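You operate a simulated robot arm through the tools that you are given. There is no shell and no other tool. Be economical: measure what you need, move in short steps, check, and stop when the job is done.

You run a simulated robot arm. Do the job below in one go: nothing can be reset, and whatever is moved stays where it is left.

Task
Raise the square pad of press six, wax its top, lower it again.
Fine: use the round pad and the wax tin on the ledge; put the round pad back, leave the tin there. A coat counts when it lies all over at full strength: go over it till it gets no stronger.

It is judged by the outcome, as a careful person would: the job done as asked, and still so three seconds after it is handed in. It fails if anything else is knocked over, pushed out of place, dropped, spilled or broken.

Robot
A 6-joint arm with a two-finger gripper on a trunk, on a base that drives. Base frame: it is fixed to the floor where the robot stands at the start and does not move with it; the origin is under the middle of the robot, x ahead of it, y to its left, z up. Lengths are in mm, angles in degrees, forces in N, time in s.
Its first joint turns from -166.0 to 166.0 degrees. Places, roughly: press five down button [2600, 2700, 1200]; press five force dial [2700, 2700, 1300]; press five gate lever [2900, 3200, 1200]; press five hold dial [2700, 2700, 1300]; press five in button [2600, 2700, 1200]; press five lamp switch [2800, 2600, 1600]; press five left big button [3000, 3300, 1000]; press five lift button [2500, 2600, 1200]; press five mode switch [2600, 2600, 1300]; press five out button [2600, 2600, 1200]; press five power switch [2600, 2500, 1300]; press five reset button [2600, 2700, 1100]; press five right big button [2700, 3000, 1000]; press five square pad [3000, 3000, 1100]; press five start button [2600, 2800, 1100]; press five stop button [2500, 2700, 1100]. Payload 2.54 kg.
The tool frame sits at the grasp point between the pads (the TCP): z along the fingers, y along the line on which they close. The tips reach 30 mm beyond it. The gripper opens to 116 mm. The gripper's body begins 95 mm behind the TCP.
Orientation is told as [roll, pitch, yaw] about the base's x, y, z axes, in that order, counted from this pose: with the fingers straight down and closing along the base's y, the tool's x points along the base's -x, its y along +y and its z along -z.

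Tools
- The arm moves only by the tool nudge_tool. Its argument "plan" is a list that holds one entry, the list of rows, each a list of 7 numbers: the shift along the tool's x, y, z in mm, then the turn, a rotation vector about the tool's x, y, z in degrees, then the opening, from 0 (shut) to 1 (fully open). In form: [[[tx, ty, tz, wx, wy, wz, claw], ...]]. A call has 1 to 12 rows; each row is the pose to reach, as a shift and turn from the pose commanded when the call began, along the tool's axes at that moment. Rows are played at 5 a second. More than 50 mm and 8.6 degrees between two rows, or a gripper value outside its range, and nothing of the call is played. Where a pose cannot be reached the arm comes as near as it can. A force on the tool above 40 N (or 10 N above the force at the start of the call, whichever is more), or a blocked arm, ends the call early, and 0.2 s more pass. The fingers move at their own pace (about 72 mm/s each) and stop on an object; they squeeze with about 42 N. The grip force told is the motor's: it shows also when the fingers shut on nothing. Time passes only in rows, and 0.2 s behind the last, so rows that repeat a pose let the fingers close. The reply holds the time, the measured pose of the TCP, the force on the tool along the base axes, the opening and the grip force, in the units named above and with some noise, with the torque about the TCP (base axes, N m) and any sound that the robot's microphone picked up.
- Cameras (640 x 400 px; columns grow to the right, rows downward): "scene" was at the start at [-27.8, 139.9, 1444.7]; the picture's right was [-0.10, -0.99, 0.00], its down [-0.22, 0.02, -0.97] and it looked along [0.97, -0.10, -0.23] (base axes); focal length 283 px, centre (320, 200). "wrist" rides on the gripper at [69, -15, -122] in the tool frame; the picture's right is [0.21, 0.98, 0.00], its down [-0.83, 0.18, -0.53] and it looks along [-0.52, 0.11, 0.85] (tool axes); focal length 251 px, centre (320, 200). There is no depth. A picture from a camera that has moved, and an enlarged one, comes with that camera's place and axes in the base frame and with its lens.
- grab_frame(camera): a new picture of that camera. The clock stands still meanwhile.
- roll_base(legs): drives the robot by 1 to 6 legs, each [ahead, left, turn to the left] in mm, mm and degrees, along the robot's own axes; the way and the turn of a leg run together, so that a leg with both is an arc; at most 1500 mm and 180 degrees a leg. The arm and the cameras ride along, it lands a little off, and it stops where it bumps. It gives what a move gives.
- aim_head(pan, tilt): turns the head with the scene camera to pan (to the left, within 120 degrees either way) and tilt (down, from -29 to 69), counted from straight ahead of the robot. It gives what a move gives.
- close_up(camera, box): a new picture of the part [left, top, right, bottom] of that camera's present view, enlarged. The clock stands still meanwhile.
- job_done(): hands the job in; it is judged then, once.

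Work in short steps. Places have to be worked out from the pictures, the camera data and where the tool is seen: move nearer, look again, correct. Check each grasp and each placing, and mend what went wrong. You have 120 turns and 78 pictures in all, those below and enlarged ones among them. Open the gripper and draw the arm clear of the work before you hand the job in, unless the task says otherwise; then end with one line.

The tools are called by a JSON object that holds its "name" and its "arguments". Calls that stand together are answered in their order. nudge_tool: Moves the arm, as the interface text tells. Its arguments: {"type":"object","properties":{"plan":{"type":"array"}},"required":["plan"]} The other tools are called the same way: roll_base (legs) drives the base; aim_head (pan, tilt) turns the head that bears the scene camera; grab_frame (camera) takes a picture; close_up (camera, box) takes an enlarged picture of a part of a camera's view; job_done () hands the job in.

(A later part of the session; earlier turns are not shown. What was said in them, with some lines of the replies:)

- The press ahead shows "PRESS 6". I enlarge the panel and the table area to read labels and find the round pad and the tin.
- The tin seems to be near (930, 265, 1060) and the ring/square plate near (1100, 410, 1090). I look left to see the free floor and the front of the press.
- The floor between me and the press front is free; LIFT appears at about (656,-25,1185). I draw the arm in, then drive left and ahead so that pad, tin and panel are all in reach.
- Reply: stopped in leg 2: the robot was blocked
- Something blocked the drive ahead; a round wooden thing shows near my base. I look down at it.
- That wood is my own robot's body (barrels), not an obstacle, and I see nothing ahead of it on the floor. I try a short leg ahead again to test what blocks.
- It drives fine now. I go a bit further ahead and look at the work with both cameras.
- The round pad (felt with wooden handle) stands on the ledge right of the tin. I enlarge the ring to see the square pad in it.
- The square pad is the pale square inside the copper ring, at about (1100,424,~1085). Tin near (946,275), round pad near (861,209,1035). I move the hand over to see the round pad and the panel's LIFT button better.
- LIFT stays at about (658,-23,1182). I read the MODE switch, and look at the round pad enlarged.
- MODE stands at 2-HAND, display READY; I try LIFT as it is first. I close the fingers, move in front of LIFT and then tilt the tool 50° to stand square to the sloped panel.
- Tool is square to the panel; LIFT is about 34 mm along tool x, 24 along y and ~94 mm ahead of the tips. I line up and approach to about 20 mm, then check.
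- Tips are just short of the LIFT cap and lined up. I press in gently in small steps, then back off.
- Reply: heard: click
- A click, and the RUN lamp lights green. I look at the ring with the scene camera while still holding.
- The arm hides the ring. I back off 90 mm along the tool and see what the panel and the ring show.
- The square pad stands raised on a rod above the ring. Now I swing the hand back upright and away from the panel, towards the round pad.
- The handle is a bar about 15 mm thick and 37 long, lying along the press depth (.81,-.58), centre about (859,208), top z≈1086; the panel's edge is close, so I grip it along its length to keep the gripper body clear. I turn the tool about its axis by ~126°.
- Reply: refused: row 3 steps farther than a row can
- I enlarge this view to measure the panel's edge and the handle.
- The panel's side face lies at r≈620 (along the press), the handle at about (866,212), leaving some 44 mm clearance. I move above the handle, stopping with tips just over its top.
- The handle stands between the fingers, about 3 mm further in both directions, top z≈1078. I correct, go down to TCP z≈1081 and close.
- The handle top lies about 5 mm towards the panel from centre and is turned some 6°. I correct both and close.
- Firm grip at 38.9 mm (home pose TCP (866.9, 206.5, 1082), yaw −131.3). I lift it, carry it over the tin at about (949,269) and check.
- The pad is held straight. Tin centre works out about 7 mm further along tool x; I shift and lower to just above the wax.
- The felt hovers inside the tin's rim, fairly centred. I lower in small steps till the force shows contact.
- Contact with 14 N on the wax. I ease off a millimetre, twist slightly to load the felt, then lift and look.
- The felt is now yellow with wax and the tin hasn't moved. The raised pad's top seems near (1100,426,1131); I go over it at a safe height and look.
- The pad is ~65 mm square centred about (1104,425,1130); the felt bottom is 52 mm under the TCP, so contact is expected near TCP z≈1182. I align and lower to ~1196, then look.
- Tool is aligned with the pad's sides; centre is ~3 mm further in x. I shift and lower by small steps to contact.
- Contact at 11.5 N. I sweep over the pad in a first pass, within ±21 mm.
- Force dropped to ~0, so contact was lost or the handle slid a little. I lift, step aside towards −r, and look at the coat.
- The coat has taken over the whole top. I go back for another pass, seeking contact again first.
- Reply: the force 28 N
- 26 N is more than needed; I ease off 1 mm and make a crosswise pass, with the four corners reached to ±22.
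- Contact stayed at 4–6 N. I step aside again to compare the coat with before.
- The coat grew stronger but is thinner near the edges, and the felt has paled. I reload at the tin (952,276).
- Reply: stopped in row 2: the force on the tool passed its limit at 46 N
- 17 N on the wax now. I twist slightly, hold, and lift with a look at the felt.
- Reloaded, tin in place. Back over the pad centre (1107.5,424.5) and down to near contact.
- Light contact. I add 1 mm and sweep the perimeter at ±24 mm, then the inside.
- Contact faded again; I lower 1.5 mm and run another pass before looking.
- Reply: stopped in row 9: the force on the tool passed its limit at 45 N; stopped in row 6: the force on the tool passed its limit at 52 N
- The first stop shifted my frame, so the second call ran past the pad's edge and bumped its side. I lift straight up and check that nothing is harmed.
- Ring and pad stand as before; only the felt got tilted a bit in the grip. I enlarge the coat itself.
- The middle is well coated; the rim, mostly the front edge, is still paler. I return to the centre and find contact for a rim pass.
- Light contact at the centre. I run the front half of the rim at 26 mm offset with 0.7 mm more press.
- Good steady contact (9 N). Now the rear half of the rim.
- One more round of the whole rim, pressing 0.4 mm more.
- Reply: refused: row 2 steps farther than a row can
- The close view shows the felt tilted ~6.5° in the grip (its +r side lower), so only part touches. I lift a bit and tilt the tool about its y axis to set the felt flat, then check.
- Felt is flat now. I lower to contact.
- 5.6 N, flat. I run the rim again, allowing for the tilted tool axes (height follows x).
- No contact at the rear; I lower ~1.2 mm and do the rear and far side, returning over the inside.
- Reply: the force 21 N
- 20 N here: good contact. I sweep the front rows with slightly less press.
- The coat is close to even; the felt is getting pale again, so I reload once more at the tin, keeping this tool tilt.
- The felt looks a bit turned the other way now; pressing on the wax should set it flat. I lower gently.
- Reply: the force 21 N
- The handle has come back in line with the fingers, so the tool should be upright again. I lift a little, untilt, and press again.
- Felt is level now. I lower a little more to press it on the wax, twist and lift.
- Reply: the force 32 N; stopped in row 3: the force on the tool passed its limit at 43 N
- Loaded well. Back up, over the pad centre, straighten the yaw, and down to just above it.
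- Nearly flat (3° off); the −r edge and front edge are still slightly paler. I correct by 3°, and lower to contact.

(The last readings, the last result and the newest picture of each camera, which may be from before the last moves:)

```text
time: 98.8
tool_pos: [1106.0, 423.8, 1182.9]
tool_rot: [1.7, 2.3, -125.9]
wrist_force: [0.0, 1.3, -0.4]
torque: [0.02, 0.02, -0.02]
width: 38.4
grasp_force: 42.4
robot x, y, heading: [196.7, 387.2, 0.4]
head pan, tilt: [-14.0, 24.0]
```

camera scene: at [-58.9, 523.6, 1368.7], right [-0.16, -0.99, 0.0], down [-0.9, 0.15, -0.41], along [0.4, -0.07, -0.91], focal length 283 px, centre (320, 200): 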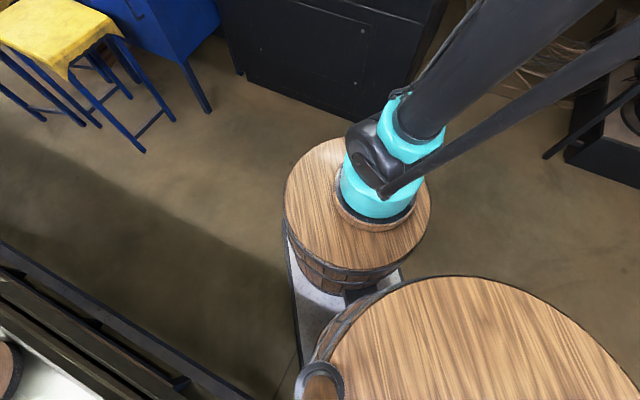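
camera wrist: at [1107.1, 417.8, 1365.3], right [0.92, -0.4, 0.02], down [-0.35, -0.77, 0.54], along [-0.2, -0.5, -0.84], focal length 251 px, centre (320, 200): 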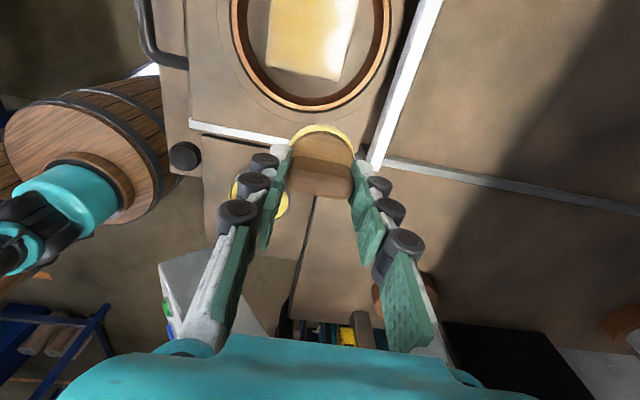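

{"name": "nudge_tool", "arguments": {"plan": [[[0, 0, 1.5, 0, 0, 0, 0], [-12, -12, 1.3, 0, 0, 0, 0], [-24, -25, 0.9, 0, 0, 0, 0], [-24, -12, 0.9, 0, 0, 0, 0], [-24, 0, 0.9, 0, 0, 0, 0], [-24, 12, 0.9, 0, 0, 0, 0], [-24, 25, 0.9, 0, 0, 0, 0], [-24, 12, 0.9, 0, 0, 0, 0], [-24, 0, 0.9, 0, 0, 0, 0], [-24, -12, 0.9, 0, 0, 0, 0], [-24, -25, 0.9, 0, 0, 0, 0], [-12, -25, 1.1, 0, 0, 0, 0]]]}}

```text
time: 101.4
tool_pos: [1078.6, 428.3, 1182.9]
tool_rot: [1.7, 2.2, -125.9]
wrist_force: [-0.4, 0.3, 0.1]
torque: [0.03, 0.02, -0.04]
width: 38.6
grasp_force: 42.2
robot x, y, heading: [195.3, 388.0, 0.5]
head pan, tilt: [-14.0, 24.0]
```

No load here; I lower step by step to find contact at this spot.

{"name": "nudge_tool", "arguments": {"plan": [[[0, 0, 1, 0, 0, 0, 0], [0, 0, 2, 0, 0, 0, 0], [0, 0, 2, 0, 0, 0, 0]]]}}

```text
time: 102.2
tool_pos: [1080.1, 427.4, 1179.5]
tool_rot: [1.7, 2.3, -125.9]
wrist_force: [0.9, 1.1, 5.0]
torque: [-0.05, 0.07, 0.01]
width: 38.8
grasp_force: 41.8
robot x, y, heading: [199.4, 389.8, 0.6]
head pan, tilt: [-14.0, 24.0]
```

Contact 5 N here. I take out a 1.7° tilt across the grip and sweep the front edge and the −r edge.

{"name": "nudge_tool", "arguments": {"plan": [[[0, 0, 0, 1.7, 0, 0, 0], [-10, 0, 0, 1.7, 0, 0, 0], [0, 0, 0.3, 1.7, 0, 0, 0], [12, 0, 0.8, 1.7, 0, 0, 0], [24, 0, 1.3, 1.7, 0, 0, 0], [34, 0, 1.7, 1.7, 0, 0, 0], [24, -2, 1.3, 1.7, 0, 0, 0], [12, -2, 0.8, 1.7, 0, 0, 0], [0, -2, 0.3, 1.7, 0, 0, 0], [-12, -2, -0.1, 1.7, 0, 0, 0], [-12, 10, -0.1, 1.7, 0, 0, 0]]]}}

```text
time: 104.6
tool_pos: [1078.4, 412.3, 1179.4]
tool_rot: [0.0, 2.3, -125.9]
wrist_force: [-0.8, -0.4, 0.9]
torque: [0.0, 0.05, -0.02]
width: 38.5
grasp_force: 41.9
robot x, y, heading: [194.2, 386.8, 0.6]
head pan, tilt: [-14.0, 24.0]
```

{"name": "nudge_tool", "arguments": {"plan": [[[0, 0, 1, 0, 0, 0, 0], [0, 12, 1.2, 0, 0, 0, 0], [0, 24, 1.2, 0, 0, 0, 0], [0, 36, 1.2, 0, 0, 0, 0], [0, 24, 1.2, 0, 0, 0, 0], [0, 12, 1.2, 0, 0, 0, 0], [0, 0, 1.2, 0, 0, 0, 0], [0, -12, 1.2, 0, 0, 0, 0], [0, 0, 1.2, 0, 0, 0, 0], [0, 12, 1.2, 0, 0, 0, 0]]]}}

{"name": "close_up", "arguments": {"camera": "scene", "box": [260, 145, 308, 175]}}

```text
time: 106.8
tool_pos: [1088.0, 406.7, 1178.1]
tool_rot: [0.0, 2.3, -125.9]
wrist_force: [-4.2, 3.8, 11.3]
torque: [0.12, 0.23, -0.03]
width: 38.4
grasp_force: 41.9
robot x, y, heading: [194.5, 389.8, 0.8]
head pan, tilt: [-14.0, 24.0]
```

```text
13.33 times, centred on (284, 160) of scene
camera zoom: at [162.6, 515.2, 1426.8], right [-0.23, -0.97, 0.0], down [-0.4, 0.09, -0.91], along [0.89, -0.21, -0.41], focal length 3776 px, centre (800, 733)
```

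zoom: 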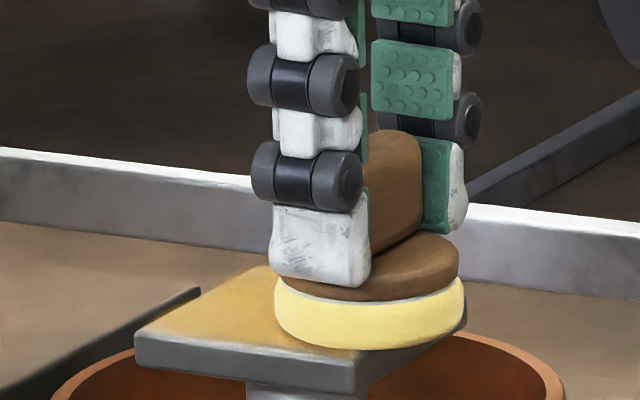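

Flat and 11 N on the −r side. Now a full raster at this height.

{"name": "nudge_tool", "arguments": {"plan": [[[12, -9, 0.4, 0, 0, 0, 0], [24, -18, 0.9, 0, 0, 0, 0], [36, -18, 1.4, 0, 0, 0, 0], [46, -18, 1.8, 0, 0, 0, 0], [46, -6, 1.8, 0, 0, 0, 0], [46, 6, 1.8, 0, 0, 0, 0], [46, 18, 1.8, 0, 0, 0, 0], [46, 27, 1.8, 0, 0, 0, 0], [35, 27, 1.4, 0, 0, 0, 0], [24, 27, 0.9, 0, 0, 0, 0], [12, 27, 0.4, 0, 0, 0, 0], [0, 27, 0, 0, 0, 0, 0]]]}}

```text
time: 109.4
tool_pos: [1110.5, 389.6, 1178.8]
tool_rot: [0.1, 2.3, -125.8]
wrist_force: [-0.3, 0.4, -0.5]
torque: [0.0, -0.02, 0.01]
width: 38.3
grasp_force: 42.1
robot x, y, heading: [198.1, 388.9, 0.5]
head pan, tilt: [-14.0, 24.0]
```

I step up and aside to judge the coat.

{"name": "nudge_tool", "arguments": {"plan": [[[0, 0, -40, 0, 0, 0, 0], [-20, -20, -65, 0, 0, 0, 0], [-60, -40, -68, 0, 0, 0, 0], [-60, -40, -68, 0, 0, 0, 0]]]}}

{"name": "close_up", "arguments": {"camera": "scene", "box": [260, 145, 308, 175]}}

{"name": "close_up", "arguments": {"camera": "wrist", "box": [230, 0, 390, 100]}}

```text
time: 110.4
tool_pos: [1042.1, 363.3, 1242.8]
tool_rot: [0.0, 2.3, -125.9]
wrist_force: [0.5, 0.6, -0.1]
torque: [-0.04, 0.03, -0.03]
width: 38.5
grasp_force: 42.3
robot x, y, heading: [197.0, 387.7, 0.5]
head pan, tilt: [-14.0, 24.0]
```

```text
13.33 times, centred on (284, 160) of scene
camera zoom: at [163.5, 515.0, 1426.8], right [-0.23, -0.97, 0.0], down [-0.4, 0.09, -0.91], along [0.89, -0.21, -0.41], focal length 3776 px, centre (800, 733)
```

zoom: 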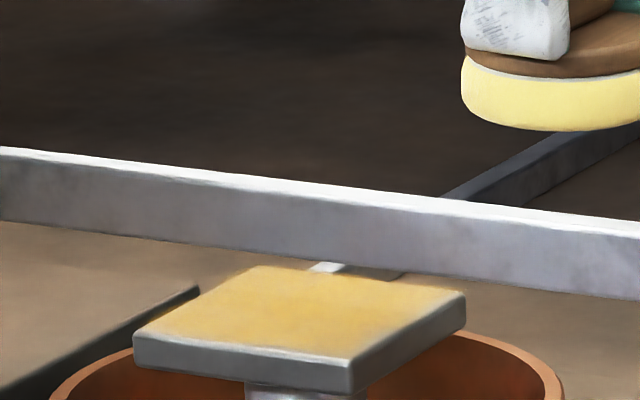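

```text
4.00 times, centred on (310, 50) of wrist
camera zoom: at [1069.5, 424.3, 1367.1], right [0.92, -0.4, 0.01], down [-0.35, -0.79, 0.5], along [-0.19, -0.46, -0.87], focal length 1006 px, centre (360, 800)
```

zoom: 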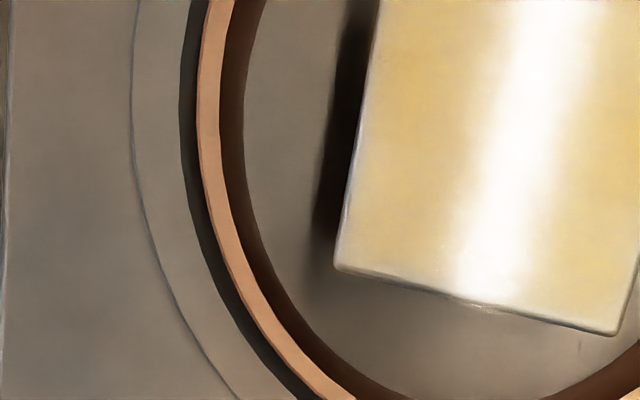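

Much more even; front and −r edges are still slightly paler. I go to the middle of the front edge and find contact there.

{"name": "nudge_tool", "arguments": {"plan": [[[42, -4, 0, 0, 0, 0, 0], [85.7, -9, 2, 0, 0, 0, 0], [85.7, -9, 45, 0, 0, 0, 0], [85.7, -9, 63, 0, 0, 0, 0], [85.7, -9, 66, 0, 0, 0, 0], [85.7, -9, 66, 0, 0, 0, 0]]]}}

{"name": "nudge_tool", "arguments": {"plan": [[[0, 0, 1, 0, 0, 0, 0], [0, 0, 1, 0, 0, 0, 0]]]}}

```text
time: 111.8
tool_pos: [1086.4, 439.3, 1181.8]
tool_rot: [0.0, 2.3, -126.0]
wrist_force: [-0.1, -0.8, -0.4]
torque: [0.01, -0.01, -0.01]
width: 38.6
grasp_force: 42.0
robot x, y, heading: [193.4, 386.7, 0.7]
head pan, tilt: [-14.0, 24.0]
```

```text
time: 112.4
tool_pos: [1087.4, 440.3, 1180.6]
tool_rot: [0.0, 2.2, -126.0]
wrist_force: [0.0, 0.2, 0.1]
torque: [0.02, -0.01, -0.01]
width: 38.3
grasp_force: 42.2
robot x, y, heading: [196.5, 387.0, 0.6]
head pan, tilt: [-14.0, 24.0]
```

{"name": "nudge_tool", "arguments": {"plan": [[[0, 0, 1, 0, 0, 0, 0], [0, 0, 2, 0, 0, 0, 0], [0, 0, 2, 0, 0, 0, 0]]]}}

```text
time: 113.2
tool_pos: [1085.8, 438.8, 1179.1]
tool_rot: [-0.1, 2.2, -125.9]
wrist_force: [2.3, 0.6, 4.3]
torque: [-0.08, 0.01, 0.03]
width: 38.4
grasp_force: 41.7
robot x, y, heading: [196.0, 386.5, 0.7]
head pan, tilt: [-14.0, 24.0]
```

Contact 4 N; I stroke the front edge back and forth with 1 mm more.

{"name": "nudge_tool", "arguments": {"plan": [[[0, 0, 0.8, 0, 0, 0, 0], [12, 0, 1.3, 0, 0, 0, 0], [25, 0, 1.8, 0, 0, 0, 0], [12, 0, 1.3, 0, 0, 0, 0], [0, 0, 0.9, 0, 0, 0, 0], [-12, 0, 0.5, 0, 0, 0, 0], [-25, 0, 0, 0, 0, 0, 0], [-12, 0, 0.5, 0, 0, 0, 0], [0, 0, 1, 0, 0, 0, 0], [12, 0, 1.4, 0, 0, 0, 0], [0, 0, 1, 0, 0, 0, 0], [-12, 0, 0.5, 0, 0, 0, 0]]]}}

```text
time: 115.8
tool_pos: [1078.3, 431.1, 1176.2]
tool_rot: [0.0, 2.2, -125.9]
wrist_force: [1.5, 6.0, 18.6]
torque: [-0.07, 0.07, -0.01]
width: 38.3
grasp_force: 41.6
robot x, y, heading: [194.6, 388.7, 0.6]
head pan, tilt: [-14.0, 24.0]
```

18.6 N, good. Now the −r edge from the front corner to the back and forth.

{"name": "nudge_tool", "arguments": {"plan": [[[-12, 0, -0.8, 0, 0, 0, 0], [-12, 12, -0.8, 0, 0, 0, 0], [-12, 25, -0.8, 0, 0, 0, 0], [-12, 38, -0.8, 0, 0, 0, 0], [-12, 50, -0.8, 0, 0, 0, 0], [-12, 38, -0.8, 0, 0, 0, 0], [-12, 25, -0.8, 0, 0, 0, 0], [-12, 12, -0.8, 0, 0, 0, 0], [-12, 0, -0.8, 0, 0, 0, 0], [-12, 12, -0.8, 0, 0, 0, 0], [-12, 25, -0.8, 0, 0, 0, 0]]]}}

```text
time: 118.2
tool_pos: [1092.9, 405.3, 1177.6]
tool_rot: [0.0, 2.3, -126.1]
wrist_force: [-0.3, -0.4, 0.0]
torque: [0.01, -0.03, 0.0]
width: 38.4
grasp_force: 41.6
robot x, y, heading: [198.6, 388.4, 0.7]
head pan, tilt: [-14.0, 24.0]
```

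Contact lost; I lower 1.5 mm and repeat that edge.

{"name": "nudge_tool", "arguments": {"plan": [[[0, 0, 1, 0, 0, 0, 0], [0, 0, 1.8, 0, 0, 0, 0], [0, 12, 1.8, 0, 0, 0, 0], [0, 24, 1.8, 0, 0, 0, 0], [0, 12, 1.8, 0, 0, 0, 0], [0, 0, 1.8, 0, 0, 0, 0], [0, -12, 1.8, 0, 0, 0, 0], [0, -24, 1.8, 0, 0, 0, 0], [0, -12, 1.8, 0, 0, 0, 0], [0, 0, 1.8, 0, 0, 0, 0]]]}}

```text
time: 119.4
tool_pos: [1109.4, 393.7, 1177.1]
tool_rot: [0.2, 2.4, -125.9]
wrist_force: [-0.5, 0.8, 15.2]
torque: [0.01, 0.36, -0.01]
width: 38.2
grasp_force: 42.4
robot x, y, heading: [194.5, 392.4, 0.5]
head pan, tilt: [-14.0, 24.0]
stopped in row 5: the force on the tool passed its limit at 56 N (the readings are from after the stop); the commanded pose is now the measured one
```

15 N at the rear −r corner. Stroke forward along that edge, then along the rear edge.

{"name": "nudge_tool", "arguments": {"plan": [[[0, -12, -0.3, 0, 0, 0, 0], [0, -24, -0.3, 0, 0, 0, 0], [0, -36, -0.3, 0, 0, 0, 0], [0, -45, -0.3, 0, 0, 0, 0], [0, -30, -0.3, 0, 0, 0, 0], [0, -15, -0.3, 0, 0, 0, 0], [0, 0, -0.3, 0, 0, 0, 0], [0, 5, -0.3, 0, 0, 0, 0], [12, 5, 0.2, 0, 0, 0, 0], [24, 5, 0.6, 0, 0, 0, 0], [36, 5, 1.1, 0, 0, 0, 0], [45, 5, 1.4, 0, 0, 0, 0]]]}}

```text
time: 122.0
tool_pos: [1140.1, 426.2, 1176.3]
tool_rot: [0.4, 2.6, -126.0]
wrist_force: [-1.8, -3.0, 7.4]
torque: [-0.21, 0.18, 0.02]
width: 38.2
grasp_force: 41.5
robot x, y, heading: [196.9, 387.1, 0.5]
head pan, tilt: [-14.0, 24.0]
```

7 N at the rear +r corner. Now the +r edge and back along it, then inward.

{"name": "nudge_tool", "arguments": {"plan": [[[0, -12, 0, 0, 0, 0, 0], [0, -25, 0, 0, 0, 0, 0], [0, -38, 0, 0, 0, 0, 0], [0, -50, 0, 0, 0, 0, 0], [0, -38, 0, 0, 0, 0, 0], [0, -25, 0, 0, 0, 0, 0], [0, -12, 0, 0, 0, 0, 0], [0, 0, 0, 0, 0, 0, 0], [-12, -12, -0.5, 0, 0, 0, 0], [-22, -25, -1, 0, 0, 0, 0]]]}}

{"name": "nudge_tool", "arguments": {"plan": [[[0, 0, -40, 0, 0, 0, 0], [-30, 0, -66, 0, 0, 0, 0], [-75, -10, -68, 0, 0, 0, 0], [-75, -10, -68, 0, 0, 0, 0]]]}}

{"name": "close_up", "arguments": {"camera": "scene", "box": [260, 145, 308, 175]}}

{"name": "close_up", "arguments": {"camera": "wrist", "box": [210, 0, 370, 100]}}

```text
time: 124.2
tool_pos: [1107.4, 423.5, 1174.6]
tool_rot: [0.4, 2.5, -125.9]
wrist_force: [6.2, -0.4, 18.2]
torque: [-0.18, -0.07, 0.08]
width: 38.2
grasp_force: 42.4
robot x, y, heading: [195.3, 385.8, 0.4]
head pan, tilt: [-14.0, 24.0]
```

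```text
time: 125.2
tool_pos: [1052.4, 366.2, 1241.3]
tool_rot: [0.4, 2.5, -125.9]
wrist_force: [0.6, 0.1, 0.1]
torque: [0.0, 0.02, -0.01]
width: 38.1
grasp_force: 41.5
robot x, y, heading: [195.1, 387.6, 0.3]
head pan, tilt: [-14.0, 24.0]
```

```text
13.33 times, centred on (284, 160) of scene
camera zoom: at [163.4, 515.1, 1426.8], right [-0.23, -0.97, 0.0], down [-0.4, 0.09, -0.91], along [0.89, -0.21, -0.41], focal length 3776 px, centre (800, 733)
```

zoom: 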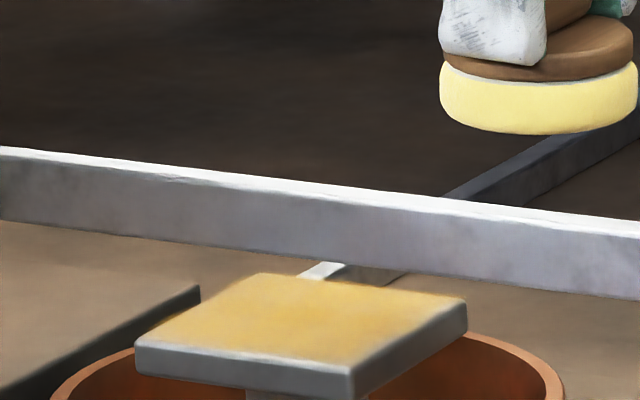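

```text
4.00 times, centred on (290, 50) of wrist
camera zoom: at [1077.9, 428.8, 1364.1], right [0.92, -0.4, 0.02], down [-0.35, -0.79, 0.5], along [-0.19, -0.46, -0.87], focal length 1006 px, centre (440, 800)
```

zoom: 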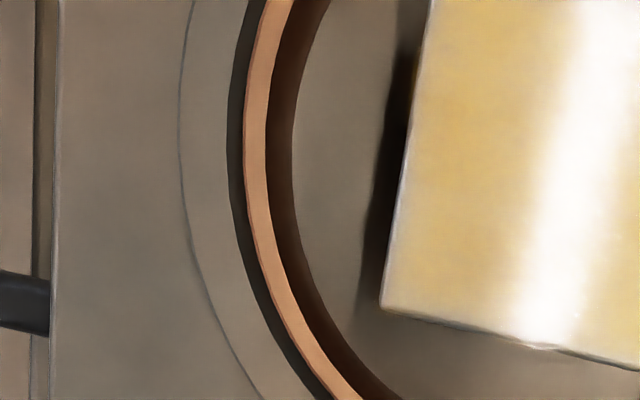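

The middle gets no stronger; only thin strips at the front edge and corners remain paler. The pad has also sunk ~3 mm under my pressing, so I'll press lighter. Reload once more first.

{"name": "nudge_tool", "arguments": {"plan": [[[-45, -10, -2, 0, 0, 0, 0], [-90, -20, -4, 0, 0, 0, 0], [-135, -28.6, -6, 0, 0, 0, 0], [-137, -28.6, 40, 0, 0, 0, 0], [-139, -28.6, 85, 0, 0, 0, 0], [-140.5, -28.6, 115, 0, 0, 0, 0], [-141, -28.6, 124, 0, 0, 0, 0], [-141, -28.6, 124, 0, 0, 0, 0]]]}}

{"name": "nudge_tool", "arguments": {"plan": [[[0, 0, 2, 0, 0, 0, 0], [0, 0, 4, 0, 0, 0, 0], [0, 0, 4, 0, 0, 0, 0]]]}}

```text
time: 127.0
tool_pos: [950.5, 273.7, 1111.6]
tool_rot: [0.3, 2.5, -125.9]
wrist_force: [0.3, -0.4, 0.3]
torque: [-0.01, 0.04, 0.0]
width: 38.6
grasp_force: 41.9
robot x, y, heading: [193.6, 389.0, 0.3]
head pan, tilt: [-14.0, 24.0]
```

```text
time: 127.8
tool_pos: [951.6, 273.6, 1106.5]
tool_rot: [0.5, 2.5, -126.1]
wrist_force: [1.5, -0.8, 3.5]
torque: [-0.1, 0.03, 0.0]
width: 38.2
grasp_force: 41.6
robot x, y, heading: [194.9, 388.0, 0.3]
head pan, tilt: [-14.0, 24.0]
```

Contact on wax; press 1 mm more with a twist, then go back over the pad.

{"name": "nudge_tool", "arguments": {"plan": [[[0, 0, 0.8, 0, 0, 5, 0], [0, 0, 0.8, 0, 0, 0, 0], [0, 0, 0.8, 0, 0, -5, 0], [0, 0, 0.8, 0, 0, 0, 0], [0, 0, -40, 0, 0, 0, 0], [0, 0, -85, 0, 0, 0, 0], [0, 0, -130, 0, 0, 0, 0]]]}}

```text
time: 129.4
tool_pos: [947.3, 269.1, 1235.8]
tool_rot: [0.5, 2.5, -125.9]
wrist_force: [0.2, -0.1, 0.1]
torque: [0.02, 0.02, 0.02]
width: 38.6
grasp_force: 41.8
robot x, y, heading: [195.6, 386.2, 0.5]
head pan, tilt: [-14.0, 24.0]
```

{"name": "nudge_tool", "arguments": {"plan": [[[45, 2, 0, 0, 0, 0, 0], [90, 4, 2, 0, 0, 0, 0], [135, 6, 5, 0, 0, 0, 0], [180, 8, 7, 0, 0, 0, 0], [217.5, 10.3, 9.5, 0, 0, 0, 0], [216, 10.3, 45, 0, 0, 0, 0], [215, 10.3, 64, 0, 0, 0, 0], [215, 10.3, 66, 0, 0, 0, 0], [215, 10.3, 66, 0, 0, 0, 0]]]}}

{"name": "nudge_tool", "arguments": {"plan": [[[0, 0, 1, 0, 0, 0, 0], [0, 0, 2, 0, 0, 0, 0], [0, 0, 2, 0, 0, 0, 0]]]}}

```text
time: 131.4
tool_pos: [1084.0, 440.9, 1178.9]
tool_rot: [0.4, 2.6, -126.0]
wrist_force: [-0.4, 0.0, -0.5]
torque: [-0.02, -0.05, 0.0]
width: 38.6
grasp_force: 42.2
robot x, y, heading: [198.0, 388.9, 1.2]
head pan, tilt: [-14.0, 24.0]
```

```text
time: 132.2
tool_pos: [1083.2, 439.9, 1178.2]
tool_rot: [0.3, 2.5, -125.9]
wrist_force: [0.5, 0.4, 0.4]
torque: [-0.05, 0.02, -0.01]
width: 38.6
grasp_force: 41.7
robot x, y, heading: [197.2, 388.7, 0.6]
head pan, tilt: [-14.0, 24.0]
```

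Almost touching; I stroke the front edge with 1.5 mm lower, out to the corners.

{"name": "nudge_tool", "arguments": {"plan": [[[0, 0, 1.5, 0, 0, 0, 0], [14, 0, 2.1, 0, 0, 0, 0], [28, 0, 2.7, 0, 0, 0, 0], [14, 0, 2.1, 0, 0, 0, 0], [0, 0, 1.5, 0, 0, 0, 0], [-14, 0, 0.9, 0, 0, 0, 0], [-27, 0, 0.3, 0, 0, 0, 0], [-14, 0, 0.9, 0, 0, 0, 0], [0, 0, 1.5, 0, 0, 0, 0], [14, 0, 2.1, 0, 0, 0, 0], [0, 2, 1.5, 0, 0, 0, 0]]]}}

```text
time: 134.6
tool_pos: [1085.3, 439.4, 1176.4]
tool_rot: [0.5, 2.5, -125.8]
wrist_force: [0.2, -0.1, 0.7]
torque: [-0.03, 0.01, 0.03]
width: 38.1
grasp_force: 41.8
robot x, y, heading: [196.1, 390.3, 0.9]
head pan, tilt: [-14.0, 24.0]
```

{"name": "nudge_tool", "arguments": {"plan": [[[0, 0, 1.5, 0, 0, 0, 0], [14, -1, 2.1, 0, 0, 0, 0], [28, -1, 2.7, 0, 0, 0, 0], [14, -1, 2.1, 0, 0, 0, 0], [0, -1, 1.5, 0, 0, 0, 0], [-14, -1, 0.9, 0, 0, 0, 0], [-27, -1, 0.3, 0, 0, 0, 0], [-14, -1, 0.9, 0, 0, 0, 0], [0, -1, 1.5, 0, 0, 0, 0]]]}}

{"name": "close_up", "arguments": {"camera": "scene", "box": [260, 145, 308, 175]}}

```text
time: 136.6
tool_pos: [1082.2, 439.2, 1175.5]
tool_rot: [0.4, 2.4, -126.0]
wrist_force: [-2.7, -4.5, 10.6]
torque: [-0.38, 0.36, -0.03]
width: 38.3
grasp_force: 41.8
robot x, y, heading: [192.6, 387.3, 0.6]
head pan, tilt: [-14.0, 24.0]
```

```text
13.33 times, centred on (284, 160) of scene
camera zoom: at [162.6, 514.7, 1426.9], right [-0.23, -0.97, 0.0], down [-0.4, 0.09, -0.91], along [0.89, -0.21, -0.41], focal length 3776 px, centre (800, 733)
```

zoom: 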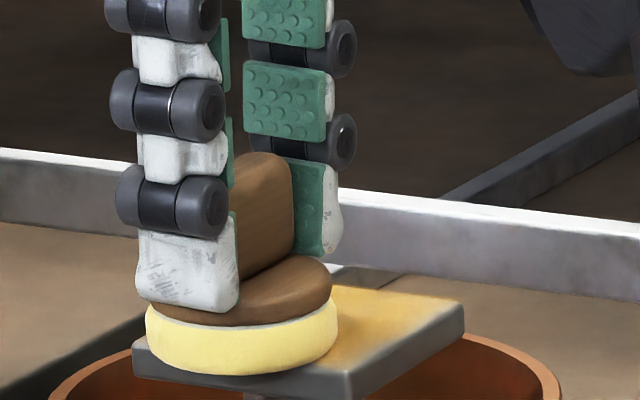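

Good 10 N on the front. Continue: front −r corner, then along the −r edge to the back and return.

{"name": "nudge_tool", "arguments": {"plan": [[[-14, 0, -0.6, 0, 0, 0, 0], [-27, 0, -1.2, 0, 0, 0, 0], [-27, 14, -1.1, 0, 0, 0, 0], [-27, 28, -1, 0, 0, 0, 0], [-27, 42, -0.9, 0, 0, 0, 0], [-27, 55, -0.8, 0, 0, 0, 0], [-27, 42, -0.9, 0, 0, 0, 0], [-27, 28, -1, 0, 0, 0, 0], [-27, 14, -1.1, 0, 0, 0, 0], [-27, 0, -1, 0, 0, 0, 0], [-27, 14, -0.9, 0, 0, 0, 0], [-27, 28, -0.6, 0, 0, 0, 0]]]}}

```text
time: 139.2
tool_pos: [1091.6, 401.5, 1175.5]
tool_rot: [0.4, 2.5, -125.9]
wrist_force: [-2.7, 1.8, 5.1]
torque: [0.16, 0.22, -0.02]
width: 38.5
grasp_force: 42.1
robot x, y, heading: [200.0, 392.1, 0.8]
head pan, tilt: [-14.0, 24.0]
```

Contact held at 5 N. Repeat that edge with a bit more press, then along the rear edge to +r.

{"name": "nudge_tool", "arguments": {"plan": [[[0, -14, 0.5, 0, 0, 0, 0], [0, -27, 0.5, 0, 0, 0, 0], [0, -14, 0.5, 0, 0, 0, 0], [0, 0, 0.5, 0, 0, 0, 0], [0, 14, 0.6, 0, 0, 0, 0], [0, 27, 0.7, 0, 0, 0, 0], [14, 27, 1.3, 0, 0, 0, 0], [28, 27, 1.9, 0, 0, 0, 0], [42, 27, 2.5, 0, 0, 0, 0], [54, 27, 3, 0, 0, 0, 0], [42, 27, 2.6, 0, 0, 0, 0], [28, 27, 2, 0, 0, 0, 0]]]}}

```text
time: 141.8
tool_pos: [1130.7, 409.4, 1174.5]
tool_rot: [0.4, 2.6, -125.9]
wrist_force: [4.3, 4.0, 14.8]
torque: [0.13, 0.08, -0.05]
width: 38.4
grasp_force: 41.9
robot x, y, heading: [198.4, 387.3, 0.6]
head pan, tilt: [-14.0, 24.0]
```

14.8 N at the rear. Now rear to the +r edge, forward and back, then through the middle.

{"name": "nudge_tool", "arguments": {"plan": [[[13, 0, 0.4, 0, 0, 0, 0], [26, 0, 0.9, 0, 0, 0, 0], [26, -14, 0.8, 0, 0, 0, 0], [26, -28, 0.7, 0, 0, 0, 0], [26, -42, 0.6, 0, 0, 0, 0], [26, -54, 0.6, 0, 0, 0, 0], [26, -42, 0.6, 0, 0, 0, 0], [26, -28, 0.7, 0, 0, 0, 0], [26, -14, 0.8, 0, 0, 0, 0], [13, -14, 0.3, 0, 0, 0, 0], [0, -27, -0.3, 0, 0, 0, 0], [-12, -27, -0.8, 0, 0, 0, 0]]]}}

{"name": "nudge_tool", "arguments": {"plan": [[[0, 0, -40, 0, 0, 0, 0], [-30, 0, -68, 0, 0, 0, 0], [-68, -10, -70, 0, 0, 0, 0], [-68, -10, -70, 0, 0, 0, 0]]]}}

{"name": "close_up", "arguments": {"camera": "scene", "box": [260, 145, 308, 175]}}

{"name": "close_up", "arguments": {"camera": "wrist", "box": [270, 0, 430, 100]}}

```text
time: 144.4
tool_pos: [1100.8, 413.5, 1173.8]
tool_rot: [0.4, 2.5, -125.9]
wrist_force: [0.2, -0.5, 3.3]
torque: [-0.02, 0.03, -0.01]
width: 38.5
grasp_force: 42.8
robot x, y, heading: [193.9, 385.8, 0.6]
head pan, tilt: [-14.0, 24.0]
```

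```text
time: 145.4
tool_pos: [1050.4, 361.0, 1240.9]
tool_rot: [0.3, 2.4, -126.0]
wrist_force: [0.0, -0.5, -0.3]
torque: [0.02, 0.02, -0.03]
width: 38.3
grasp_force: 41.9
robot x, y, heading: [195.5, 384.7, 0.9]
head pan, tilt: [-14.0, 24.0]
```

```text
13.33 times, centred on (284, 160) of scene
camera zoom: at [163.4, 515.1, 1426.8], right [-0.23, -0.97, 0.0], down [-0.4, 0.09, -0.91], along [0.89, -0.21, -0.41], focal length 3776 px, centre (800, 733)
```

zoom: 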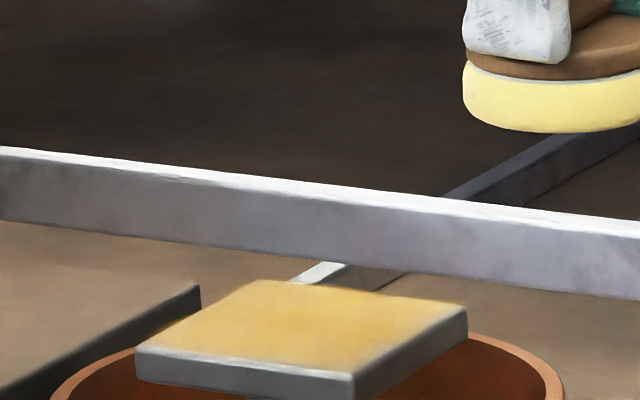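

```text
4.00 times, centred on (350, 50) of wrist
camera zoom: at [1076.2, 423.3, 1364.5], right [0.92, -0.4, 0.02], down [-0.35, -0.79, 0.5], along [-0.19, -0.46, -0.87], focal length 1006 px, centre (200, 800)
```

zoom: 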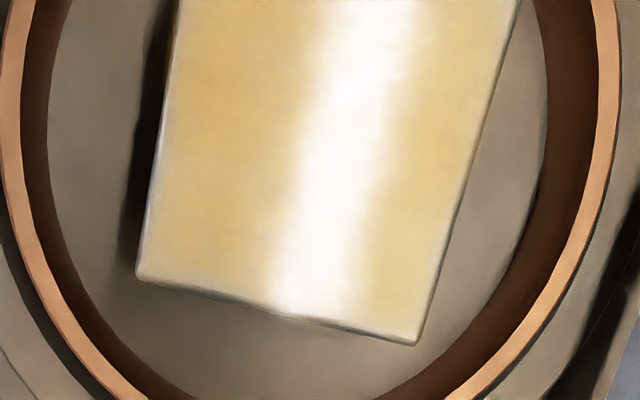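

The coat looks even now, with only faint paling at the outermost −r corners. I give one more rim pass with emphasis on corners.

{"name": "nudge_tool", "arguments": {"plan": [[[28, 4, 0, 0, 0, 0, 0], [55.6, 8.6, 2, 0, 0, 0, 0], [54.5, 8.6, 45, 0, 0, 0, 0], [54, 8.6, 66, 0, 0, 0, 0], [54, 8.6, 69.5, 0, 0, 0, 0], [54, 8.6, 69.5, 0, 0, 0, 0]]]}}

```text
time: 146.8
tool_pos: [1089.8, 403.5, 1173.8]
tool_rot: [0.4, 2.5, -125.9]
wrist_force: [-0.3, 0.1, 1.9]
torque: [-0.02, -0.01, -0.03]
width: 38.5
grasp_force: 41.5
robot x, y, heading: [195.4, 387.3, 0.5]
head pan, tilt: [-14.0, 24.0]
```

{"name": "nudge_tool", "arguments": {"plan": [[[-2, 0, 1, 0, 0, 0, 0], [-3, -15, 1, 0, 0, 0, 0], [-3, -28, 1, 0, 0, 0, 0], [0, -30, 1.1, 0, 0, 0, 0], [-3, -24, 1, 0, 0, 0, 0], [-3, -28, 1, 0, 0, 0, 0], [-3, -14, 1.1, 0, 0, 0, 0], [-3, 0, 1.1, 0, 0, 0, 0], [-3, 15, 1.2, 0, 0, 0, 0], [-3, 28, 1.3, 0, 0, 0, 0], [0, 28, 1.4, 0, 0, 0, 0], [-3, 22, 1.3, 0, 0, 0, 0]]]}}

```text
time: 149.4
tool_pos: [1106.8, 386.8, 1173.2]
tool_rot: [0.5, 2.4, -126.0]
wrist_force: [2.4, -0.9, 10.3]
torque: [0.06, 0.03, 0.01]
width: 38.7
grasp_force: 42.2
robot x, y, heading: [194.6, 389.3, 0.8]
head pan, tilt: [-14.0, 24.0]
```

10 N. Now rear edge, +r edge.

{"name": "nudge_tool", "arguments": {"plan": [[[14, 5, 0.6, 0, 0, 0, 0], [28, 5, 1.2, 0, 0, 0, 0], [42, 5, 1.8, 0, 0, 0, 0], [56, 5, 2.4, 0, 0, 0, 0], [53, 2, 2.3, 0, 0, 0, 0], [56, 4, 2.4, 0, 0, 0, 0], [56, -10, 2.3, 0, 0, 0, 0], [56, -24, 2.3, 0, 0, 0, 0], [56, -38, 2.2, 0, 0, 0, 0], [56, -50, 2.2, 0, 0, 0, 0], [53, -48, 2.1, 0, 0, 0, 0], [56, -50, 2.2, 0, 0, 0, 0]]]}}

```text
time: 152.0
tool_pos: [1099.5, 462.8, 1173.3]
tool_rot: [0.5, 2.5, -126.1]
wrist_force: [0.3, -1.7, 2.9]
torque: [-0.13, 0.1, -0.02]
width: 38.3
grasp_force: 41.9
robot x, y, heading: [194.0, 390.2, 0.7]
head pan, tilt: [-14.0, 24.0]
```

Still in contact. Front edge from +r to −r and back, slightly more press, ending in the middle.

{"name": "nudge_tool", "arguments": {"plan": [[[-14, 0, -0.1, 0, 0, 0, 0], [-28, 0, -0.7, 0, 0, 0, 0], [-42, 0, -1.3, 0, 0, 0, 0], [-56, 0, -1.9, 0, 0, 0, 0], [-53, 3, -1.7, 0, 0, 0, 0], [-56, 0, -1.9, 0, 0, 0, 0], [-42, 0, -1.3, 0, 0, 0, 0], [-28, 0, -0.6, 0, 0, 0, 0], [-14, 0, 0, 0, 0, 0, 0], [-14, 14, 0, 0, 0, 0, 0], [-28, 28, -0.6, 0, 0, 0, 0]]]}}

{"name": "nudge_tool", "arguments": {"plan": [[[0, 0, -40, 0, 0, 0, 0], [-30, 0, -68, 0, 0, 0, 0], [-75, -10, -70, 0, 0, 0, 0], [-75, -10, -70, 0, 0, 0, 0]]]}}

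{"name": "close_up", "arguments": {"camera": "scene", "box": [260, 145, 308, 175]}}

{"name": "close_up", "arguments": {"camera": "wrist", "box": [270, 0, 430, 100]}}

```text
time: 154.4
tool_pos: [1106.4, 424.3, 1173.0]
tool_rot: [0.3, 2.5, -125.9]
wrist_force: [-0.2, 2.4, 8.8]
torque: [0.14, 0.17, -0.03]
width: 38.2
grasp_force: 41.6
robot x, y, heading: [198.6, 389.7, 0.6]
head pan, tilt: [-14.0, 24.0]
```

```text
time: 155.4
tool_pos: [1052.2, 367.1, 1237.5]
tool_rot: [0.4, 2.5, -125.9]
wrist_force: [0.1, -0.7, -0.4]
torque: [-0.02, -0.02, 0.02]
width: 38.4
grasp_force: 42.4
robot x, y, heading: [197.6, 385.9, 0.6]
head pan, tilt: [-14.0, 24.0]
```

```text
13.33 times, centred on (284, 160) of scene
camera zoom: at [163.4, 515.1, 1426.8], right [-0.23, -0.97, 0.0], down [-0.4, 0.09, -0.91], along [0.89, -0.21, -0.41], focal length 3776 px, centre (800, 733)
```

zoom: 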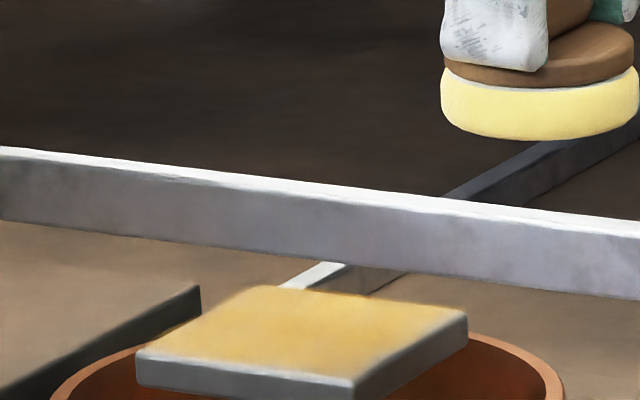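

```text
4.00 times, centred on (350, 50) of wrist
camera zoom: at [1077.1, 428.5, 1362.8], right [0.92, -0.4, 0.02], down [-0.35, -0.79, 0.5], along [-0.19, -0.46, -0.87], focal length 1006 px, centre (200, 800)
```

zoom: 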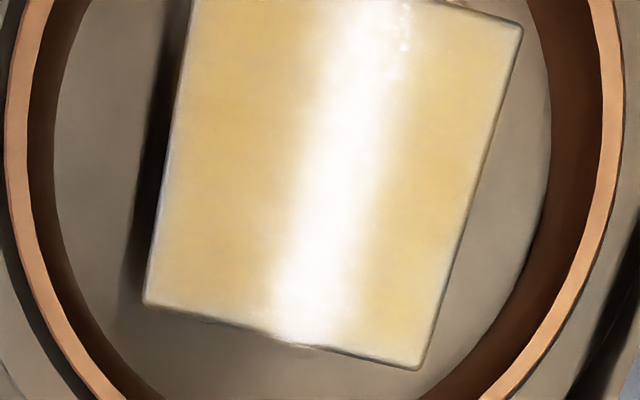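

The coat is even all over and hardly changes with the last pass: done. I carry the round pad back over its place on the ledge.

{"name": "nudge_tool", "arguments": {"plan": [[[-45, -10, -2, 0, 0, 2.7, 0], [-90, -20, -4, 0, 0, 5.4, 0], [-135, -31, -6, 0, 0, 5.4, 0], [-180, -42, -8, 0, 0, 5.4, 0], [-220, -51, -10, 0, 0, 5.4, 0], [-240.7, -55.9, -10.6, 0, 0, 5.4, 0], [-242, -55.9, 30, 0, 0, 5.4, 0], [-244, -55.9, 75, 0, 0, 5.4, 0], [-246, -55.9, 120, 0, 0, 5.4, 0], [-246.7, -55.9, 132, 0, 0, 5.4, 0], [-246.7, -55.9, 132, 0, 0, 5.4, 0]]]}}

{"name": "close_up", "arguments": {"camera": "scene", "box": [300, 150, 400, 225]}}

```text
time: 157.4
tool_pos: [860.2, 209.3, 1113.5]
tool_rot: [-0.1, 2.3, -131.4]
wrist_force: [-38.5, 22.7, 35.5]
torque: [-3.95, -3.32, -2.04]
width: 38.5
grasp_force: 42.1
robot x, y, heading: [193.9, 386.9, 0.6]
head pan, tilt: [-14.0, 24.0]
stopped in row 10: the force on the tool passed its limit at 130 N (the readings are from after the stop); the commanded pose is now the measured one
```

```text
5.33 times, centred on (350, 188) of scene
camera zoom: at [159.6, 517.1, 1426.6], right [-0.23, -0.97, 0.0], down [-0.39, 0.09, -0.91], along [0.89, -0.21, -0.4], focal length 1510 px, centre (160, 267)
```

zoom: 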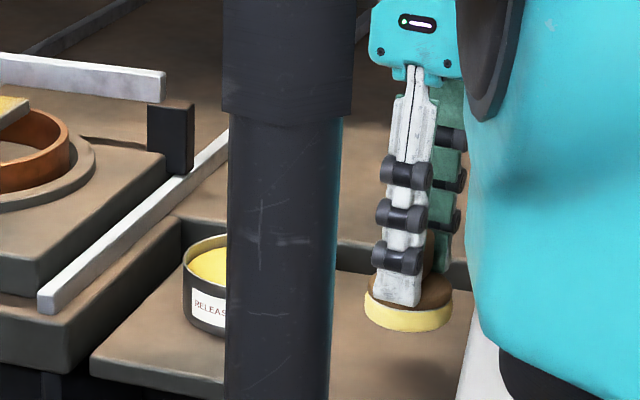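

Something (likely hand or wrist against the panel face) met force there. I go straight up and look before trying again, with the tool untilted.

{"name": "nudge_tool", "arguments": {"plan": [[[10, -6, -15, 0, 0, 0, 0], [14, -6, -45, 0, 0, 0, 0], [14, -6, -70, 0, 0, 0, 0], [14, -6, -70, 0, 0, 0, 0]]]}}

{"name": "grab_frame", "arguments": {"camera": "scene"}}

```text
time: 158.4
tool_pos: [865.8, 217.4, 1181.0]
tool_rot: [0.0, 2.3, -131.3]
wrist_force: [-0.1, 1.1, 0.0]
torque: [0.01, 0.0, -0.02]
width: 38.3
grasp_force: 41.9
robot x, y, heading: [194.4, 388.9, 0.6]
head pan, tilt: [-14.0, 24.0]
```

```text
4 pictures are left
camera scene: at [163.1, 515.2, 1426.8], right [-0.23, -0.97, 0.0], down [-0.4, 0.09, -0.91], along [0.89, -0.21, -0.41], focal length 283 px, centre (320, 200)
```

scene: 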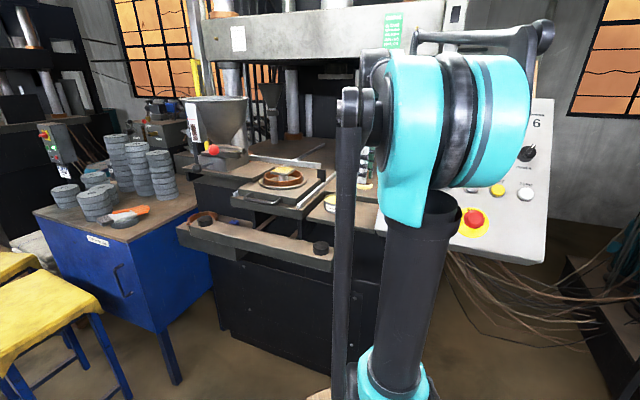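

The force line points to the gripper housing's panel-side (about 46 mm from the axis, 108 above TCP) touching the panel's edge, since the tool leaned that way. I untilt, keep 10 mm further from the panel, and descend in steps.

{"name": "nudge_tool", "arguments": {"plan": [[[2.6, 7.3, 0, 0, -2.4, 0, 0], [2.6, 7.3, 0, 0, -2.4, 0, 0], [1.5, 7.3, 25, 0, -2.4, 0, 0], [0.5, 7.3, 50, 0, -2.4, 0, 0], [-0.4, 7.3, 70, 0, -2.4, 0, 0], [-0.4, 7.3, 70, 0, -2.4, 0, 0]]]}}

```text
time: 159.8
tool_pos: [873.0, 215.7, 1110.6]
tool_rot: [0.0, -0.2, -131.2]
wrist_force: [0.3, -1.0, -0.6]
torque: [0.02, -0.03, 0.01]
width: 38.3
grasp_force: 42.1
robot x, y, heading: [197.2, 390.1, 0.5]
head pan, tilt: [-14.0, 24.0]
```

Free at 1110 now. I continue down to near 1084 in small steps.

{"name": "nudge_tool", "arguments": {"plan": [[[0, 0, 10, 0, 0, 0, 0], [0, 0, 18, 0, 0, 0, 0], [0, 0, 25, 0, 0, 0, 0], [0, 0, 25, 0, 0, 0, 0]]]}}

```text
time: 160.8
tool_pos: [872.5, 215.5, 1086.6]
tool_rot: [0.0, -0.1, -131.4]
wrist_force: [0.2, 1.1, -0.4]
torque: [-0.02, 0.0, -0.04]
width: 38.3
grasp_force: 42.4
robot x, y, heading: [195.8, 387.4, 0.6]
head pan, tilt: [-14.0, 24.0]
```

{"name": "nudge_tool", "arguments": {"plan": [[[0, 0, 2, 0, 0, 0, 0], [0, 0, 4, 0, 0, 0, 0], [0, 0, 4, 0, 0, 0, 0]]]}}

```text
time: 161.7
tool_pos: [872.0, 216.4, 1082.6]
tool_rot: [0.0, -0.1, -131.3]
wrist_force: [-0.4, 0.8, 0.5]
torque: [0.03, 0.0, -0.02]
width: 38.3
grasp_force: 42.1
robot x, y, heading: [193.8, 388.4, 0.6]
head pan, tilt: [-14.0, 24.0]
```

{"name": "nudge_tool", "arguments": {"plan": [[[0, 0, 1, 0, 0, 0, 0], [0, 0, 2, 0, 0, 0, 0], [0, 0, 2, 0, 0, 0, 0]]]}}

```text
time: 162.4
tool_pos: [872.7, 214.6, 1081.1]
tool_rot: [0.0, -0.1, -131.3]
wrist_force: [1.0, -1.3, 4.3]
torque: [0.1, -0.11, 0.0]
width: 38.3
grasp_force: 41.8
robot x, y, heading: [196.7, 389.2, 0.7]
head pan, tilt: [-14.0, 24.0]
```

The felt touches the ledge (4 N). I open the fingers to 70 mm, wait, and lift straight up.

{"name": "nudge_tool", "arguments": {"plan": [[[0, 0, 0.5, 0, 0, 0, 0], [0, 0, 0, 0, 0, 0, 0.4], [0, 0, 0, 0, 0, 0, 0.6], [0, 0, 0, 0, 0, 0, 0.6], [0, 0, 0, 0, 0, 0, 0.6], [0, 0, -25, 0, 0, 0, 0.6], [0, 0, -65, 0, 0, 0, 0.6], [0, 0, -110, 0, 0, 0, 0.6], [0, 0, -160, 0, 0, 0, 0.6], [0, 0, -200, 0, 0, 0, 0.6], [0, 0, -200, 0, 0, 0, 0.6]]]}}

{"name": "grab_frame", "arguments": {"camera": "wrist"}}

```text
time: 164.8
tool_pos: [872.0, 216.3, 1281.4]
tool_rot: [0.0, -0.1, -131.4]
wrist_force: [0.1, -0.4, 0.9]
torque: [-0.02, -0.02, 0.0]
width: 69.8
grasp_force: 0.0
robot x, y, heading: [193.7, 388.1, 0.9]
head pan, tilt: [-14.0, 24.0]
```

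```text
3 pictures are left
camera wrist: at [908.6, 278.6, 1402.2], right [0.88, -0.48, 0.0], down [-0.41, -0.74, 0.53], along [-0.26, -0.47, -0.85], focal length 251 px, centre (320, 200)
```

wrist: 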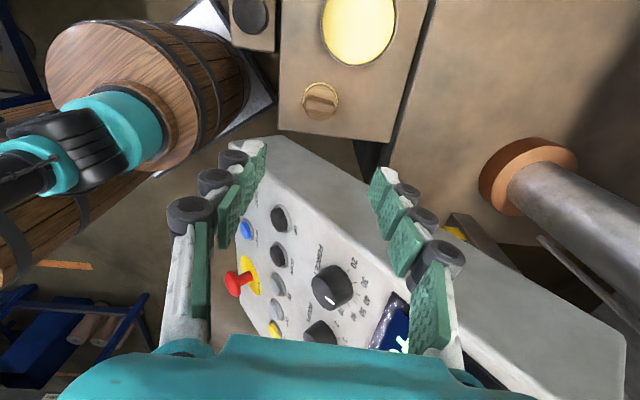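

The round pad stands on the ledge again, tin in place. Next I go back before LIFT: rise, cross over, fingers shut.

{"name": "nudge_tool", "arguments": {"plan": [[[0, 0, -48, 0, 0, 0, 0.3], [-46, -10, -50, 0, 0, 0, 0], [-92, -20, -50, 0, 0, 0, 0], [-138, -30, -50, 0, 0, 0, 0], [-184, -40, -50, 0, 0, 0, 0], [-230, -50, -50, 0, 0, 0, 0], [-276, -60, -45, 0, 0, 0, 0], [-320, -70, -30, 0, 0, 0, 0], [-326, -71.3, -12, 0, 0, 0, 0], [-326, -71.3, -12, 0, 0, 0, 0]]]}}

{"name": "nudge_tool", "arguments": {"plan": [[[0, 0, 0, -8.3, 0.8, 0, 0], [0, 0, 0, -16.6, 1.6, 0, 0], [0, 0, 0, -24.9, 2.4, 0, 0], [0, 0, 0, -33.2, 3.2, 0, 0], [0, 0, 0, -41.5, 4, 0, 0], [0, 0, 0, -49.8, 4.8, 0, 0], [0, 0, 0, -49.8, 4.8, 0, 0]]]}}

```text
time: 167.1
tool_pos: [604.0, 17.1, 1293.2]
tool_rot: [0.0, -0.3, -131.3]
wrist_force: [-0.3, -0.4, -0.1]
torque: [-0.01, 0.01, -0.03]
width: 0.0
grasp_force: 28.3
robot x, y, heading: [196.7, 387.6, 0.7]
head pan, tilt: [-14.0, 24.0]
```

```text
time: 168.7
tool_pos: [604.3, 17.8, 1293.0]
tool_rot: [49.9, 4.0, -129.4]
wrist_force: [-0.3, -0.7, -0.7]
torque: [-0.01, 0.03, 0.02]
width: 0.2
grasp_force: 28.4
robot x, y, heading: [195.7, 387.5, 0.5]
head pan, tilt: [-14.0, 24.0]
```

Orientation is square to the panel as before. I shift to the earlier pre-press spot (625,0.6,1213), and verify with a picture.

{"name": "nudge_tool", "arguments": {"plan": [[[-5.6, -43.4, 0, 0, 0, 0, 0], [-5.6, -43.4, 40, 0, 0, 0, 0], [-5.6, -43.4, 72, 0, 0, 0, 0], [-5.6, -43.4, 72, 0, 0, 0, 0]]]}}

{"name": "grab_frame", "arguments": {"camera": "wrist"}}

```text
time: 169.7
tool_pos: [625.3, 0.9, 1213.2]
tool_rot: [50.0, 4.1, -129.4]
wrist_force: [-0.2, 0.1, 1.4]
torque: [-0.01, -0.01, 0.0]
width: 0.0
grasp_force: 28.8
robot x, y, heading: [196.5, 390.5, 1.0]
head pan, tilt: [-14.0, 24.0]
```

```text
2 pictures are left
camera wrist: at [588.4, 116.4, 1283.5], right [0.59, -0.28, 0.76], down [-0.77, -0.48, 0.42], along [0.25, -0.83, -0.49], focal length 251 px, centre (320, 200)
```

wrist: 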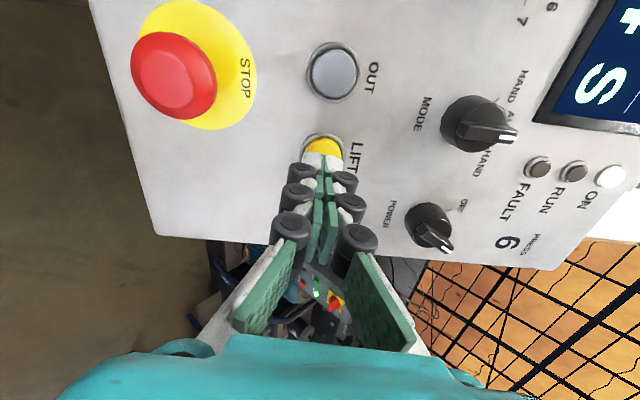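

Tips face LIFT just as before, no fault lamp. I press as before.

{"name": "nudge_tool", "arguments": {"plan": [[[0, 0, 16, 0, 0, 0, 0], [0, 0, 22, 0, 0, 0, 0], [0, 0, 26, 0, 0, 0, 0], [0, 0, 28, 0, 0, 0, 0], [0, 0, 28, 0, 0, 0, 0]]]}}

{"name": "nudge_tool", "arguments": {"plan": [[[0, 0, -40, 0, 0, 0, 0], [0, 0, -85, 0, 0, 0, 0], [0, 0, -120, 0, 0, 0, 0], [0, 0, -120, 0, 0, 0, 0]]]}}

```text
time: 170.8
tool_pos: [642.1, -11.0, 1195.4]
tool_rot: [49.8, 4.2, -129.4]
wrist_force: [-7.2, 3.4, 12.8]
torque: [-0.09, -0.07, -0.03]
width: 5.8
grasp_force: 28.4
robot x, y, heading: [195.2, 388.1, 0.6]
head pan, tilt: [-14.0, 24.0]
heard: click
```

```text
time: 171.8
tool_pos: [567.1, 42.6, 1271.4]
tool_rot: [49.9, 4.2, -129.4]
wrist_force: [-0.2, -0.3, 0.6]
torque: [0.01, 0.01, 0.01]
width: 0.0
grasp_force: 28.4
robot x, y, heading: [193.0, 389.0, 0.4]
head pan, tilt: [-14.0, 24.0]
```

Click heard. I draw back, set the tool upright and open the gripper, then check the pad.

{"name": "nudge_tool", "arguments": {"plan": [[[32, 2, -35, 0, 0, 0, 0], [65, 5, -70, 0, 0, 0, 0], [98, 7, -105, 0, 0, 0, 0], [98, 7, -105, 8.3, -0.8, 0, 0.5], [98, 7, -105, 16.6, -1.6, 0, 1], [98, 7, -105, 24.9, -2.4, 0, 1], [98, 7, -105, 33.2, -3.2, 0, 1], [98, 7, -105, 41.5, -4, 0, 1], [98, 7, -105, 49.8, -4.8, 0, 1], [98, 7, -105, 49.8, -4.8, 0, 1]]]}}

{"name": "close_up", "arguments": {"camera": "scene", "box": [220, 140, 380, 240]}}

```text
time: 174.1
tool_pos: [567.9, 160.8, 1351.7]
tool_rot: [-0.1, -0.1, -131.3]
wrist_force: [-0.3, 0.7, 1.1]
torque: [-0.01, -0.03, -0.01]
width: 115.9
grasp_force: 0.1
robot x, y, heading: [196.8, 388.0, 0.5]
head pan, tilt: [-14.0, 24.0]
```

```text
4.00 times, centred on (300, 190) of scene
camera zoom: at [162.9, 515.3, 1426.8], right [-0.23, -0.97, 0.0], down [-0.4, 0.09, -0.91], along [0.89, -0.21, -0.41], focal length 1133 px, centre (400, 240)
```

zoom: 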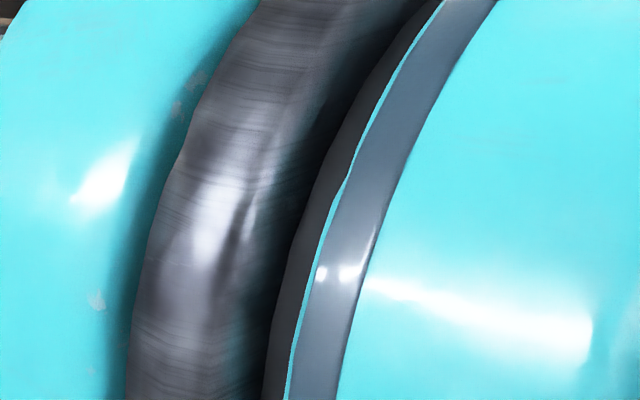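

The elbow hides it. I move to the earlier pose (631,437,1424), from where ring and ledge were in clear view, and use the last picture.

{"name": "nudge_tool", "arguments": {"plan": [[[38, -20, -12, 0, 0, 0, 1], [76, -41, -24, 0, 0, 0, 1], [114, -62, -36, 0, 0, 0, 1], [152, -82, -46, 0, 0, 0, 1], [190, -103, -56, 0, 0, 0, 1], [225, -122, -66, 0, 0, 0, 1], [249, -135, -72, 0, 0, 0, 1], [249, -135, -72, 0, 0, 0, 1]]]}}

{"name": "close_up", "arguments": {"camera": "scene", "box": [230, 130, 390, 230]}}

```text
time: 175.8
tool_pos: [632.1, 437.7, 1424.6]
tool_rot: [0.0, -0.2, -131.2]
wrist_force: [-0.2, -0.2, 0.0]
torque: [-0.01, 0.03, 0.0]
width: 116.0
grasp_force: 0.0
robot x, y, heading: [193.6, 386.3, 0.6]
head pan, tilt: [-14.0, 24.0]
```

```text
4.00 times, centred on (310, 180) of scene
camera zoom: at [162.9, 515.2, 1426.8], right [-0.23, -0.97, 0.0], down [-0.4, 0.09, -0.91], along [0.89, -0.21, -0.41], focal length 1133 px, centre (360, 280)
```

zoom: 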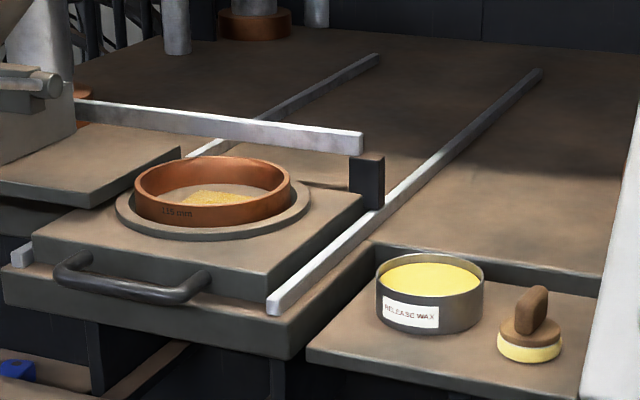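

The last picture shows the waxed pad lowered inside the ring, the tin in place and the round pad standing on the ledge. The gripper is open and clear of the work, so I hand in.

{"name": "job_done", "arguments": {}}

```text
The job is handed in.
```

Press six's square pad was raised with LIFT, waxed until the coat looked even all over and grew no stronger, and lowered again. The round pad is back on the ledge about 10 mm from where it stood, and the tin is still in its place. Along the way the gripper bumped the side of the square pad once (52 N) and the panel's edge once (130 N). The pad also sank several millimetres while I was pressing on it; I saw no damage from any of this.
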